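You operate a simulated robot arm through the tools that you are given. There is no shell and no other tool. Be economical: measure what you need, move in short steps, check, and stop when the job is done.

Carry out the task below with a simulated robot arm. There is one attempt and no reset: what you move stays moved.

TASK
Take the orange flavour carton from the packing bench top and put it on the orange flavour blank on the packing bench top.

Only the result counts: the job must be done as asked and must still hold three seconds after the hand-in. Knocking over, shifting, dropping, spilling or breaking anything else fails it.

THE ROBOT
A 7-joint arm with a two-finger parallel gripper, fixed in place. Base frame: the origin is at the foot of the arm, x ahead of it, y to its left, z up; the work surface is at about z = 0. Lengths are in m, angles in rad, forces in N, time in s.
With the tool pointing down near the work surface it reaches from about 0.22 to 0.58 m from the base axis. Its first joint turns from -1.152 to 1.152 rad. Payload 2.5 kg.
The TCP is the grasp point between the finger pads, 0.023 m short of the fingertips. In the tool frame z runs along the fingers and y along their closing line. The gripper opens to 0.094 m. The fingers are 0.038 m wide and 0.01 m thick; the gripper's body (0.054 by 0.096 m) begins 0.039 m behind the TCP.
Orientation is that of the tool frame in the base frame, as a unit quaternion [w, x, y, z]. With the fingers straight down and closing along the base's y, the tool's x points along the base's -x, its y along +y and its z along -z.

THE INTERFACE
- The arm moves only by the tool play_rows. Its argument "increments" is one flat list of numbers, 5 for each row, row after row: the shift along the base's x, y, z in m, then the turn about the base's z in rad, then the finger opening in m, from 0 to 0.094. In form: [x, y, z, spin, jaw, x, y, z, spin, jaw, ...]. A call has 1 to 10 rows; each row shifts and turns the commanded pose from where the row before left it. Each row takes 0.2 s and may step no farther than 0.05 m and 0.15 rad from the row before; otherwise, or with a gripper value out of range, the whole call is refused. Where a pose cannot be reached the arm comes as near as it can. A force on the tool above 40 N (or 10 N above the force at the start of the call, whichever is more), or a blocked arm, ends the call early, and 0.2 s more pass. Each finger travels about 0.108 m/s and halts on what it meets, pressing with about 32 N; the grip force reading is that of the motor and also rises with nothing between the fingers. The clock runs only during rows and for 0.2 s after the last one: add rows that do not move to give the fingers time. It gives the time, the measured TCP pose, the force on the tool (base axes), the opening and the grip force at its end, in the units of the frame above (readings bear some noise).
- Cameras (640 x 400 px; columns grow to the right, rows downward): "scene" is fixed at [0.1226, -0.4274, 0.5139]; the picture's right is [0.71, -0.70, 0.00], its down [-0.58, -0.59, -0.56] and it looks along [0.39, 0.40, -0.83] (base axes); focal length 215 px, centre (320, 200). "wrist" rides on the gripper at [-0.039, 0, -0.044] in the tool frame; the picture's right is [0.00, -1.00, 0.00], its down [0.97, 0.00, -0.24] and it looks along [0.24, 0.00, 0.97] (tool axes); focal length 218 px, centre (320, 200). There is no depth. A picture from a camera that has moved, and an enlarged one, comes with that camera's place and axes in the base frame and with its lens.
- grab_frame(camera): a new picture of that camera. No time passes.
- enlarge(camera, box): a new picture of the part [left, top, right, bottom] of that camera's present view, enlarged. No time passes.
- hand_in(): hands the job in; it is judged then, once.

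Go step by step. Nothing tells you positions but the pictures and the camera data: compare them with the known pose of the tool, close in by small moves and look again before you grip or let go. The budget is 90 turns and 46 pictures, counting those below and the enlarged ones. Unless the task says otherwise, let go and move clear before handing in, and close with one line.

The tools are called by a JSON object that holds its "method" and its "body". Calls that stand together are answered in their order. play_rows: Moves the arm, as the interface text tells. Its arguments: {"type":"object","properties":{"increments":{"type":"array","items":{"type":"number"}}},"required":["increments"]} The other tools are called the same way: grab_frame (camera) takes a picture; enlarge (camera, box) takes an enlarged picture of a part of a camera's view; hand_in () hands the job in.

At the start:

```text
clock: 0.0
eef_pos: [0.3157, -0.1821, 0.2956]
orientation: [0.0, 0.0, 1.0, 0.001]
contact_force: [-0.2, 0.2, 0.3]
grip_width: 0.0939
grasp_force: 0.1
```

scene: 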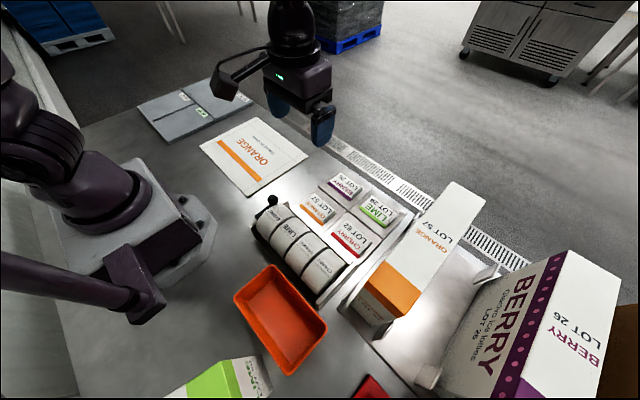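
wrist: 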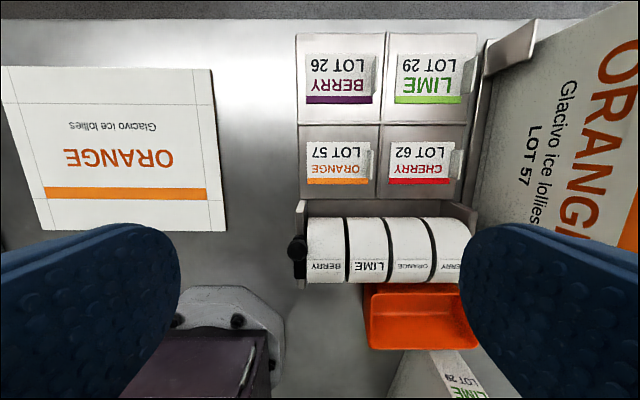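

The tall orange carton stands on the right, behind the label tray, and the flat orange blank lies around (0.34, 0.12). I'll look at the carton more closely.

{"method": "enlarge", "body": {"camera": "scene", "box": [320, 160, 560, 400]}}

{"method": "enlarge", "body": {"camera": "wrist", "box": [280, 0, 640, 400]}}

{"method": "enlarge", "body": {"camera": "scene", "box": [190, 110, 320, 210]}}

```text
1.67 times, centred on (440, 280) of scene
camera zoom: at [0.1226, -0.4274, 0.5139], right [0.71, -0.7, 0.0], down [-0.58, -0.59, -0.56], along [0.39, 0.4, -0.83], focal length 358 px, centre (120, 67)
```

zoom: 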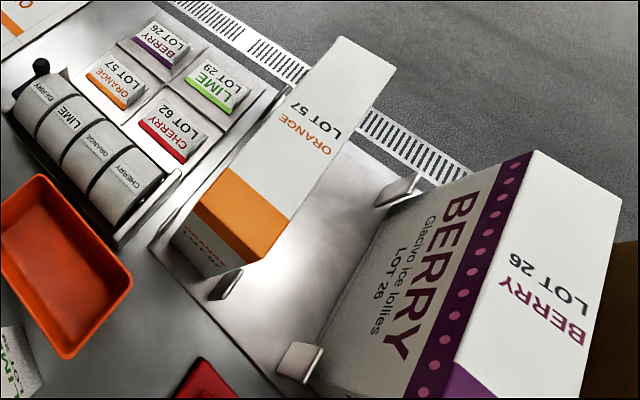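

```text
1.00 times, centred on (460, 200) of wrist
camera zoom: at [0.3551, -0.1829, 0.3385], right [0.0, -1.0, 0.0], down [-0.97, 0.0, 0.24], along [-0.24, 0.0, -0.97], focal length 218 px, centre (180, 200)
```

zoom: 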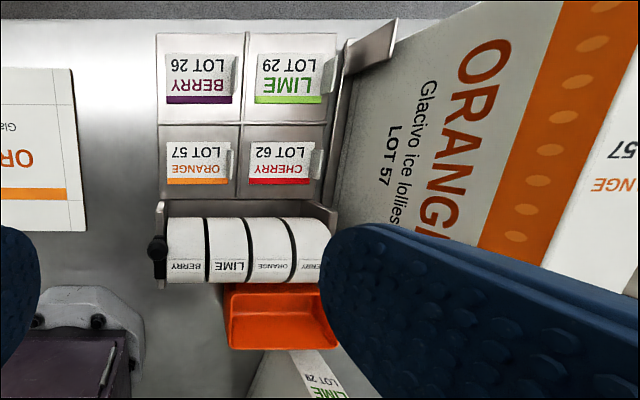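

```text
4.00 times, centred on (255, 160) of scene
camera zoom: at [0.1226, -0.4274, 0.5139], right [0.71, -0.7, 0.0], down [-0.58, -0.59, -0.56], along [0.39, 0.4, -0.83], focal length 859 px, centre (580, 360)
```

zoom: 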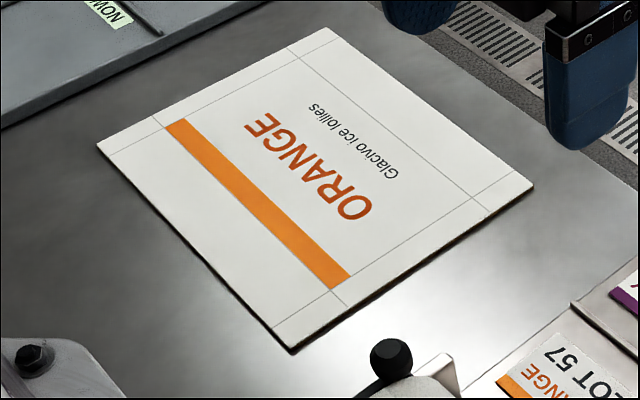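

The orange carton sits at about x 0.22–0.465, y -0.42 to -0.475, with its top near z 0.21. I'll go above it, keeping high, and look again.

{"method": "play_rows", "body": {"increments": [0, 0, 0.04, 0, 0.094, 0.004, -0.04, 0.01, 0, 0.094, 0.004, -0.045, 0, 0, 0.094, 0.004, -0.045, 0, 0, 0.094, 0.004, -0.045, 0, 0, 0.094, 0.005, -0.045, 0, 0, 0.094, 0.005, -0.045, 0, 0, 0.094, 0, 0, 0, 0, 0.094]}}

{"method": "grab_frame", "body": {"camera": "wrist"}}

{"method": "grab_frame", "body": {"camera": "scene"}}

```text
clock: 1.8
eef_pos: [0.3426, -0.4495, 0.3461]
orientation: [0.0, 0.0, 1.0, 0.001]
contact_force: [0.1, 0.0, -0.3]
grip_width: 0.0941
grasp_force: 0.1
```

```text
40 pictures are left
camera wrist: at [0.3813, -0.4491, 0.3891], right [0.0, -1.0, 0.0], down [-0.97, 0.0, 0.24], along [-0.24, 0.0, -0.97], focal length 218 px, centre (320, 200)
```

wrist: 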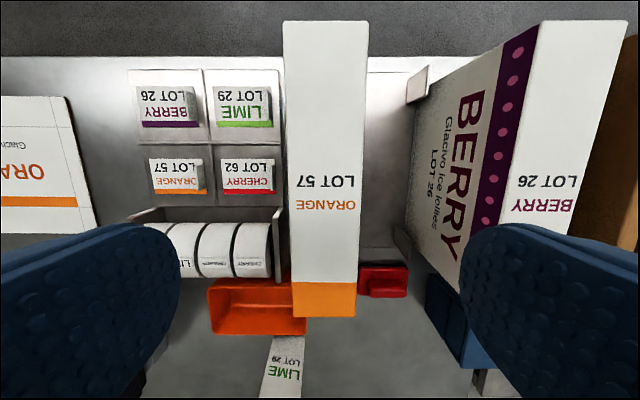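

```text
39 pictures are left
```

scene: 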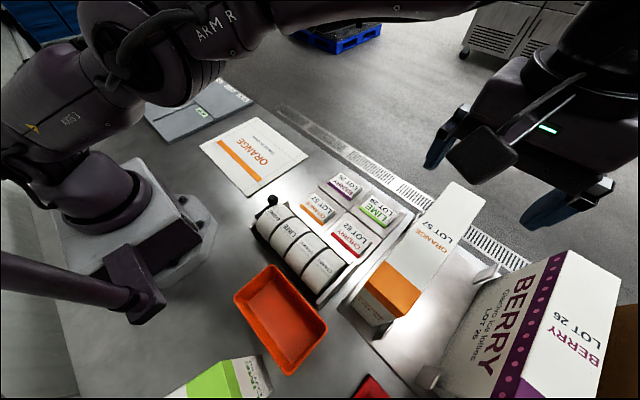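

The carton top measures about x 0.219–0.467, y -0.423 to -0.483, so it is 0.06 wide and square to the gripper. I'll centre on y -0.453 and start lowering.

{"method": "play_rows", "body": {"increments": [0, -0.003, -0.03, 0, 0.094, 0, 0, -0.04, 0, 0.094, 0, 0, -0.04, 0, 0.094, 0, 0, 0, 0, 0.094]}}

{"method": "grab_frame", "body": {"camera": "wrist"}}

{"method": "grab_frame", "body": {"camera": "scene"}}

```text
clock: 2.8
eef_pos: [0.3415, -0.4541, 0.2347]
orientation: [0.0, 0.0, 1.0, 0.0]
contact_force: [-0.6, 0.0, 0.0]
grip_width: 0.0942
grasp_force: 0.0
```

```text
38 pictures are left
camera wrist: at [0.382, -0.454, 0.2776], right [0.0, -1.0, 0.0], down [-0.97, 0.0, 0.24], along [-0.24, 0.0, -0.97], focal length 218 px, centre (320, 200)
```

wrist: 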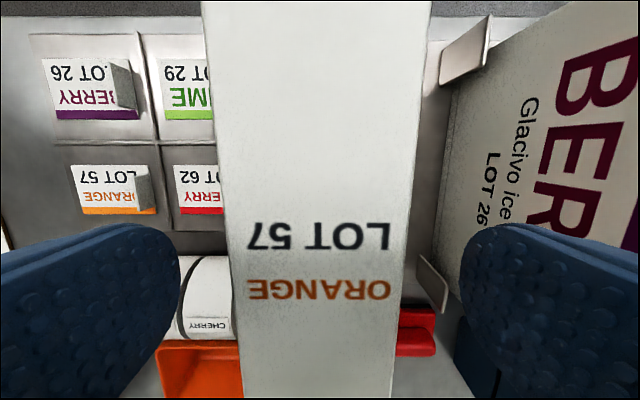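

```text
37 pictures are left
```

scene: 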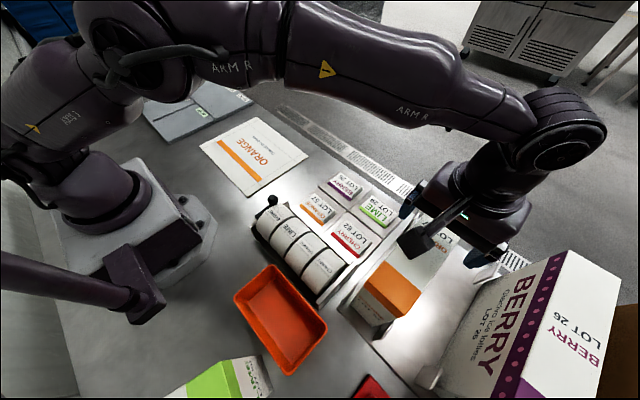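

The fingers straddle the carton and its top comes out again at z 0.21. I'll lower to TCP z 0.186 and close.

{"method": "play_rows", "body": {"increments": [0, 0.001, -0.025, 0, 0.094, 0.001, 0, -0.024, 0, 0.094, 0, 0, 0, 0, 0.094]}}

{"method": "play_rows", "body": {"increments": [0, 0, 0, 0, 0.05, 0, 0, 0, 0, 0.04, 0, 0, 0, 0, 0.04, 0, 0, 0, 0, 0.04]}}

{"method": "grab_frame", "body": {"camera": "scene"}}

```text
clock: 3.6
eef_pos: [0.3443, -0.4509, 0.1874]
orientation: [0.0, 0.0, 1.0, 0.0]
contact_force: [-0.1, -0.2, 0.0]
grip_width: 0.094
grasp_force: 0.1
```

```text
clock: 4.6
eef_pos: [0.3437, -0.4504, 0.1872]
orientation: [0.001, 0.0, 1.0, 0.0]
contact_force: [0.0, -2.0, -0.6]
grip_width: 0.062
grasp_force: 31.6
```

```text
36 pictures are left
```

scene: 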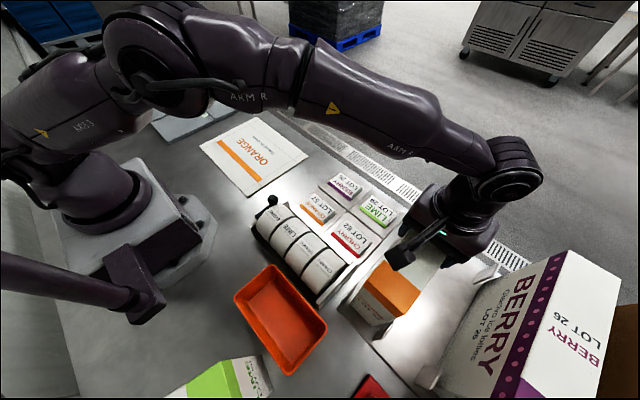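

The carton is gripped at 0.062 m with 32 N. I'll lift it straight up slowly and check it clears the rack.

{"method": "play_rows", "body": {"increments": [0, 0, 0.01, 0, 0.04, 0, 0, 0.02, 0, 0.04, 0, 0, 0.02, 0, 0.04, 0, 0, 0.025, 0, 0.04, 0, 0, 0.025, 0, 0.04, 0, 0, 0.02, 0, 0.04, 0, 0, 0, 0, 0.04]}}

{"method": "grab_frame", "body": {"camera": "scene"}}

{"method": "grab_frame", "body": {"camera": "wrist"}}

```text
clock: 6.2
eef_pos: [0.343, -0.4467, 0.3061]
orientation: [-0.001, 0.001, 1.0, 0.0]
contact_force: [-0.2, -0.3, -4.7]
grip_width: 0.0619
grasp_force: 32.3
```

```text
35 pictures are left
```

scene: 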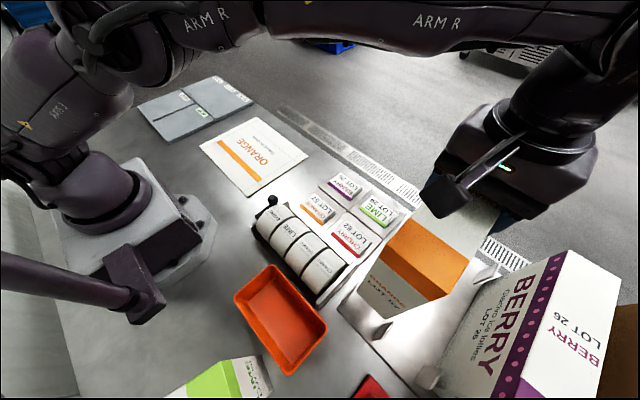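

```text
34 pictures are left
camera wrist: at [0.3828, -0.4482, 0.349], right [0.0, -1.0, 0.0], down [-0.97, 0.0, 0.24], along [-0.24, 0.0, -0.97], focal length 218 px, centre (320, 200)
```

wrist: 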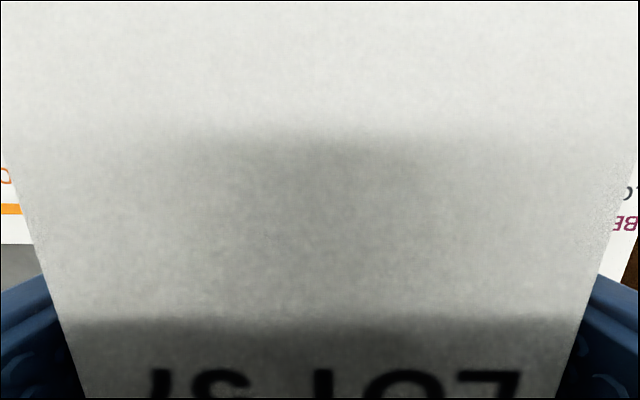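

The carton hangs straight and weighs about 4.7 N. I'll raise it a bit more, then carry it left past the tray before turning it.

{"method": "play_rows", "body": {"increments": [0, 0, 0.02, 0, 0.04, 0, 0, 0.02, 0, 0.04, 0, 0.02, 0, 0, 0.04, 0, 0.035, 0, 0, 0.04, 0, 0.035, 0, 0, 0.04, 0, 0.035, 0, 0, 0.04, 0, 0.035, 0, 0, 0.04, 0, 0.035, 0, 0, 0.04, 0, 0, 0, 0, 0.04]}}

{"method": "grab_frame", "body": {"camera": "scene"}}

```text
clock: 8.2
eef_pos: [0.3443, -0.2523, 0.3439]
orientation: [0.0, 0.0, 1.0, 0.0]
contact_force: [0.9, 0.2, -4.3]
grip_width: 0.0618
grasp_force: 32.1
```

```text
33 pictures are left
```

scene: 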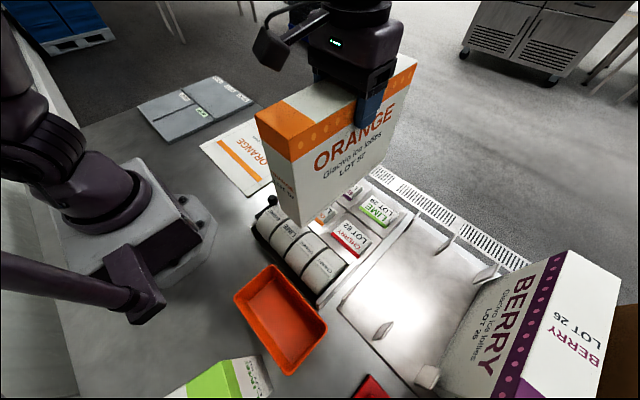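

Nothing was disturbed and the carton is well clear. I'll carry it over the blank, turning it 90° on the way so it fits inside the outline.

{"method": "play_rows", "body": {"increments": [0, 0.037, 0, 0.05, 0.04, 0, 0.037, 0, 0.1, 0.04, 0, 0.037, 0, 0.14, 0.04, 0, 0.037, 0, 0.14, 0.04, 0, 0.037, 0, 0.14, 0.04, 0, 0.037, 0, 0.14, 0.04, 0, 0.037, 0, 0.14, 0.04, 0, 0.037, 0, 0.14, 0.04, 0, 0.037, 0, 0.14, 0.04, 0, 0.037, 0, 0.14, 0.04]}}

{"method": "play_rows", "body": {"increments": [0, 0, 0, 0.14, 0.04, 0, 0, 0, 0.1, 0.04, 0, 0, 0, 0.06, 0.04, 0, 0, 0, 0, 0.04]}}

{"method": "grab_frame", "body": {"camera": "scene"}}

{"method": "grab_frame", "body": {"camera": "wrist"}}

```text
clock: 10.4
eef_pos: [0.3415, 0.1174, 0.3463]
orientation: [0.0, -0.595, 0.804, 0.0]
contact_force: [0.2, -0.3, -4.3]
grip_width: 0.062
grasp_force: 31.7
```

```text
clock: 11.4
eef_pos: [0.3418, 0.117, 0.3458]
orientation: [0.001, -0.707, 0.707, 0.001]
contact_force: [-0.2, -0.4, -3.7]
grip_width: 0.0622
grasp_force: 31.9
```

```text
32 pictures are left
```

scene: 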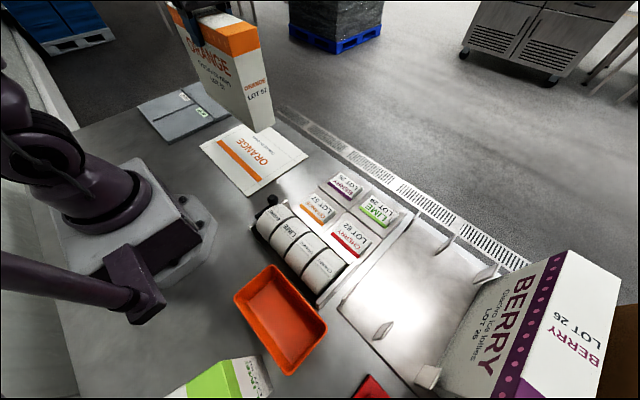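

```text
31 pictures are left
camera wrist: at [0.3419, 0.1544, 0.389], right [1.0, 0.0, 0.0], down [0.0, -0.97, 0.24], along [0.0, -0.24, -0.97], focal length 218 px, centre (320, 200)
```

wrist: 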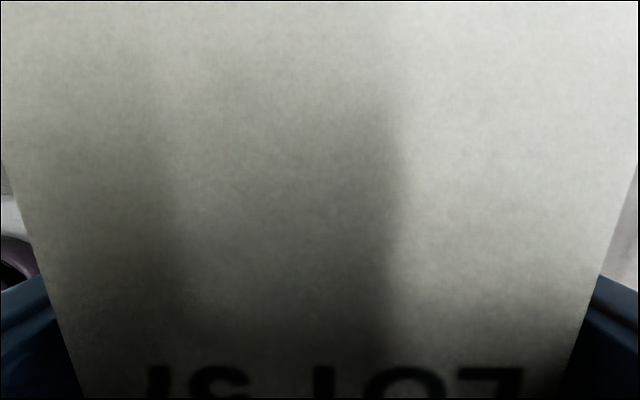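

The carton is above the blank, turned square, with its bottom near z 0.175. I'll lower most of the way and look.

{"method": "play_rows", "body": {"increments": [0, 0.002, -0.03, 0, 0.04, 0, 0, -0.035, 0, 0.04, 0, 0, -0.035, 0, 0.04, 0, 0, -0.03, 0, 0.04, 0, 0, 0, 0, 0.04]}}

{"method": "enlarge", "body": {"camera": "scene", "box": [140, 40, 320, 210]}}

```text
clock: 12.6
eef_pos: [0.3424, 0.1174, 0.213]
orientation: [0.001, -0.707, 0.707, 0.0]
contact_force: [-0.2, -0.5, -3.9]
grip_width: 0.0617
grasp_force: 31.8
```

```text
2.35 times, centred on (230, 125) of scene
camera zoom: at [0.1226, -0.4274, 0.5139], right [0.71, -0.7, 0.0], down [-0.58, -0.59, -0.56], along [0.39, 0.4, -0.83], focal length 506 px, centre (532, 376)
```

zoom: 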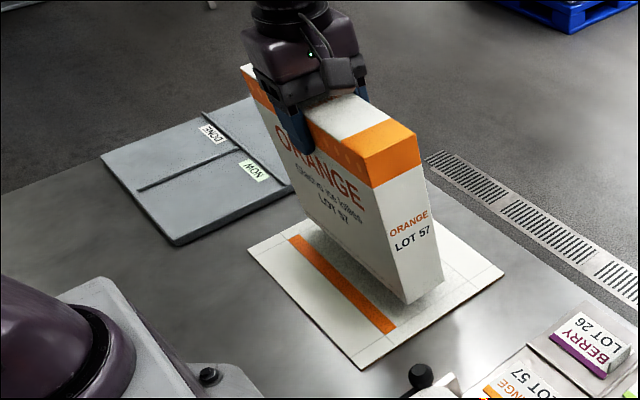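

The bottom hangs about 0.03 above the bench, inside the blank. I'll keep lowering in small steps until the force shows contact.

{"method": "play_rows", "body": {"increments": [0, 0, -0.01, 0, 0.04, 0, 0, -0.008, 0, 0.04, 0, 0, 0, 0, 0.04]}}

{"method": "enlarge", "body": {"camera": "scene", "box": [200, 100, 320, 210]}}

```text
clock: 13.4
eef_pos: [0.3439, 0.1172, 0.1977]
orientation: [0.0, -0.707, 0.707, 0.0]
contact_force: [0.5, 0.1, -5.1]
grip_width: 0.0623
grasp_force: 32.0
```

```text
3.64 times, centred on (260, 155) of scene
camera zoom: at [0.1226, -0.4274, 0.5139], right [0.71, -0.7, 0.0], down [-0.58, -0.59, -0.56], along [0.39, 0.4, -0.83], focal length 781 px, centre (538, 364)
```

zoom: 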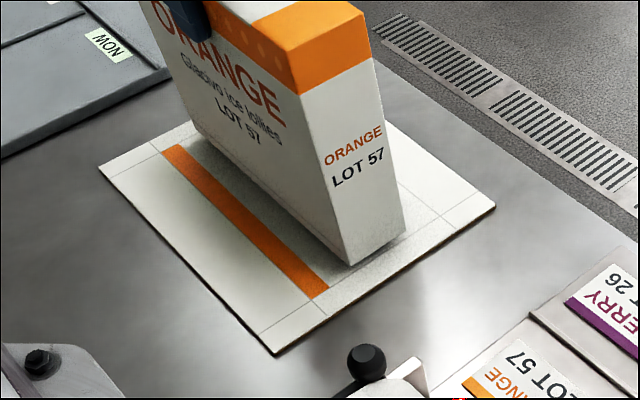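

About 0.01 m remains. Continuing slowly.

{"method": "play_rows", "body": {"increments": [0, 0, -0.004, 0, 0.04, 0, 0, -0.003, 0, 0.04, 0, 0, 0, 0, 0.04]}}

{"method": "enlarge", "body": {"camera": "scene", "box": [230, 130, 310, 200]}}

```text
clock: 14.2
eef_pos: [0.3417, 0.1174, 0.1906]
orientation: [0.0, -0.706, 0.708, 0.0]
contact_force: [-0.6, 0.8, -4.3]
grip_width: 0.0617
grasp_force: 32.1
```

```text
5.71 times, centred on (270, 165) of scene
camera zoom: at [0.1226, -0.4274, 0.5139], right [0.71, -0.7, 0.0], down [-0.58, -0.59, -0.56], along [0.39, 0.4, -0.83], focal length 1228 px, centre (606, 400)
```

zoom: 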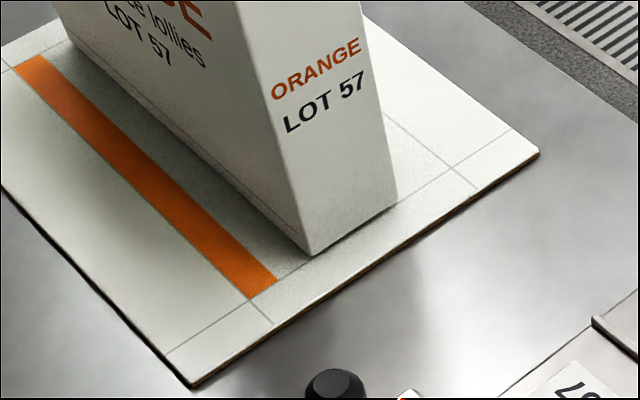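

Very nearly down; no contact in the force yet. I'll take 2 mm steps.

{"method": "play_rows", "body": {"increments": [0, 0, -0.002, 0, 0.04, 0, 0, 0, 0, 0.04]}}

{"method": "play_rows", "body": {"increments": [0, 0, -0.002, 0, 0.04, 0, 0, 0, 0, 0.04]}}

```text
clock: 14.8
eef_pos: [0.3418, 0.1176, 0.1891]
orientation: [0.0, -0.707, 0.707, 0.0]
contact_force: [0.4, 0.2, -4.2]
grip_width: 0.0619
grasp_force: 32.1
```

```text
clock: 15.4
eef_pos: [0.3425, 0.119, 0.1878]
orientation: [0.0, -0.707, 0.707, 0.0]
contact_force: [-0.5, 0.0, 0.1]
grip_width: 0.0622
grasp_force: 32.0
```

The weight has come off the tool, so the carton rests on the blank. I'll check, then open.

{"method": "play_rows", "body": {"increments": [0, 0, 0, 0, 0.065, 0, 0, 0, 0, 0.075, 0, 0, 0, 0, 0.094, 0, 0, 0, 0, 0.094]}}

{"method": "enlarge", "body": {"camera": "scene", "box": [160, 40, 320, 210]}}

```text
clock: 16.4
eef_pos: [0.3427, 0.1172, 0.1869]
orientation: [0.0, -0.706, 0.708, 0.0]
contact_force: [-0.6, -0.8, 0.0]
grip_width: 0.0939
grasp_force: 0.0
```

```text
2.35 times, centred on (240, 125) of scene
camera zoom: at [0.1226, -0.4274, 0.5139], right [0.71, -0.7, 0.0], down [-0.58, -0.59, -0.56], along [0.39, 0.4, -0.83], focal length 506 px, centre (508, 376)
```

zoom: 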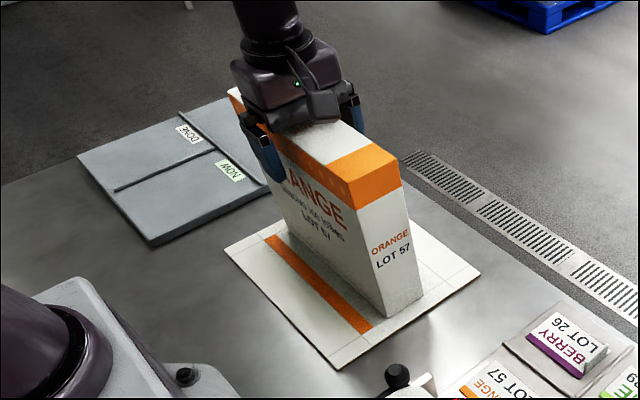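

The carton stands on its own on the blank. I'll retreat straight up and take a last look.

{"method": "play_rows", "body": {"increments": [0, 0, 0.015, 0, 0.094, 0, 0, 0.03, 0, 0.094, 0, 0, 0.04, 0, 0.094, 0, 0, 0.04, 0, 0.094, 0, 0, 0, 0, 0.094]}}

{"method": "grab_frame", "body": {"camera": "scene"}}

{"method": "grab_frame", "body": {"camera": "wrist"}}

```text
clock: 17.6
eef_pos: [0.3425, 0.1175, 0.3138]
orientation: [0.0, -0.706, 0.708, 0.001]
contact_force: [0.0, 0.0, 0.7]
grip_width: 0.094
grasp_force: 0.1
```

```text
26 pictures are left
```

scene: 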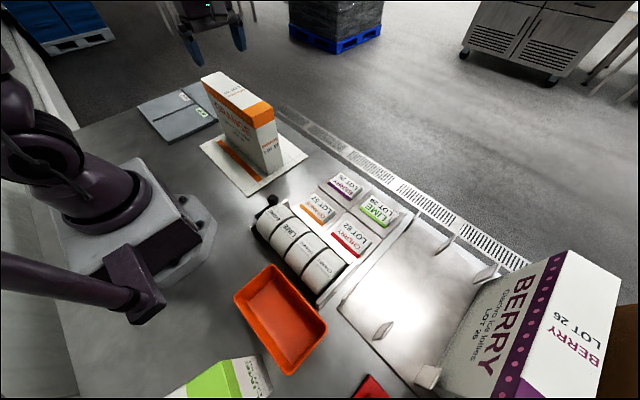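

```text
25 pictures are left
camera wrist: at [0.3436, 0.1563, 0.3555], right [1.0, 0.0, 0.0], down [0.0, -0.97, 0.24], along [0.0, -0.24, -0.97], focal length 218 px, centre (320, 200)
```

wrist: 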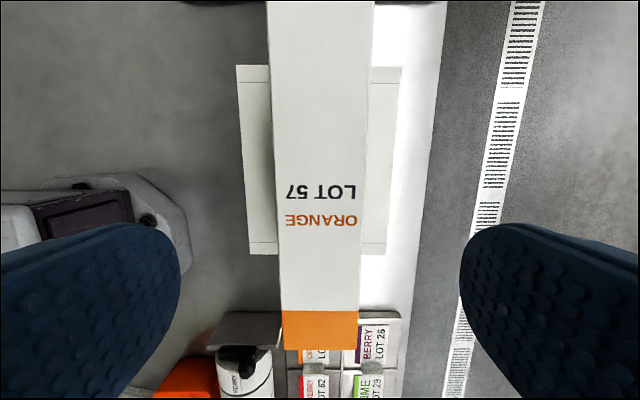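

The carton stands upright and centred on the blank, the gripper is clear, and everything else is where it was. Handing in.

{"method": "hand_in", "body": {}}

```text
The job is handed in.
```

I put the orange flavour carton on the orange flavour blank. It stands upright near the blank's centre, turned 90° so it fits inside the outline. The gripper is clear, and nothing else looked moved in the last pictures. I handed the job in but got no verdict back.
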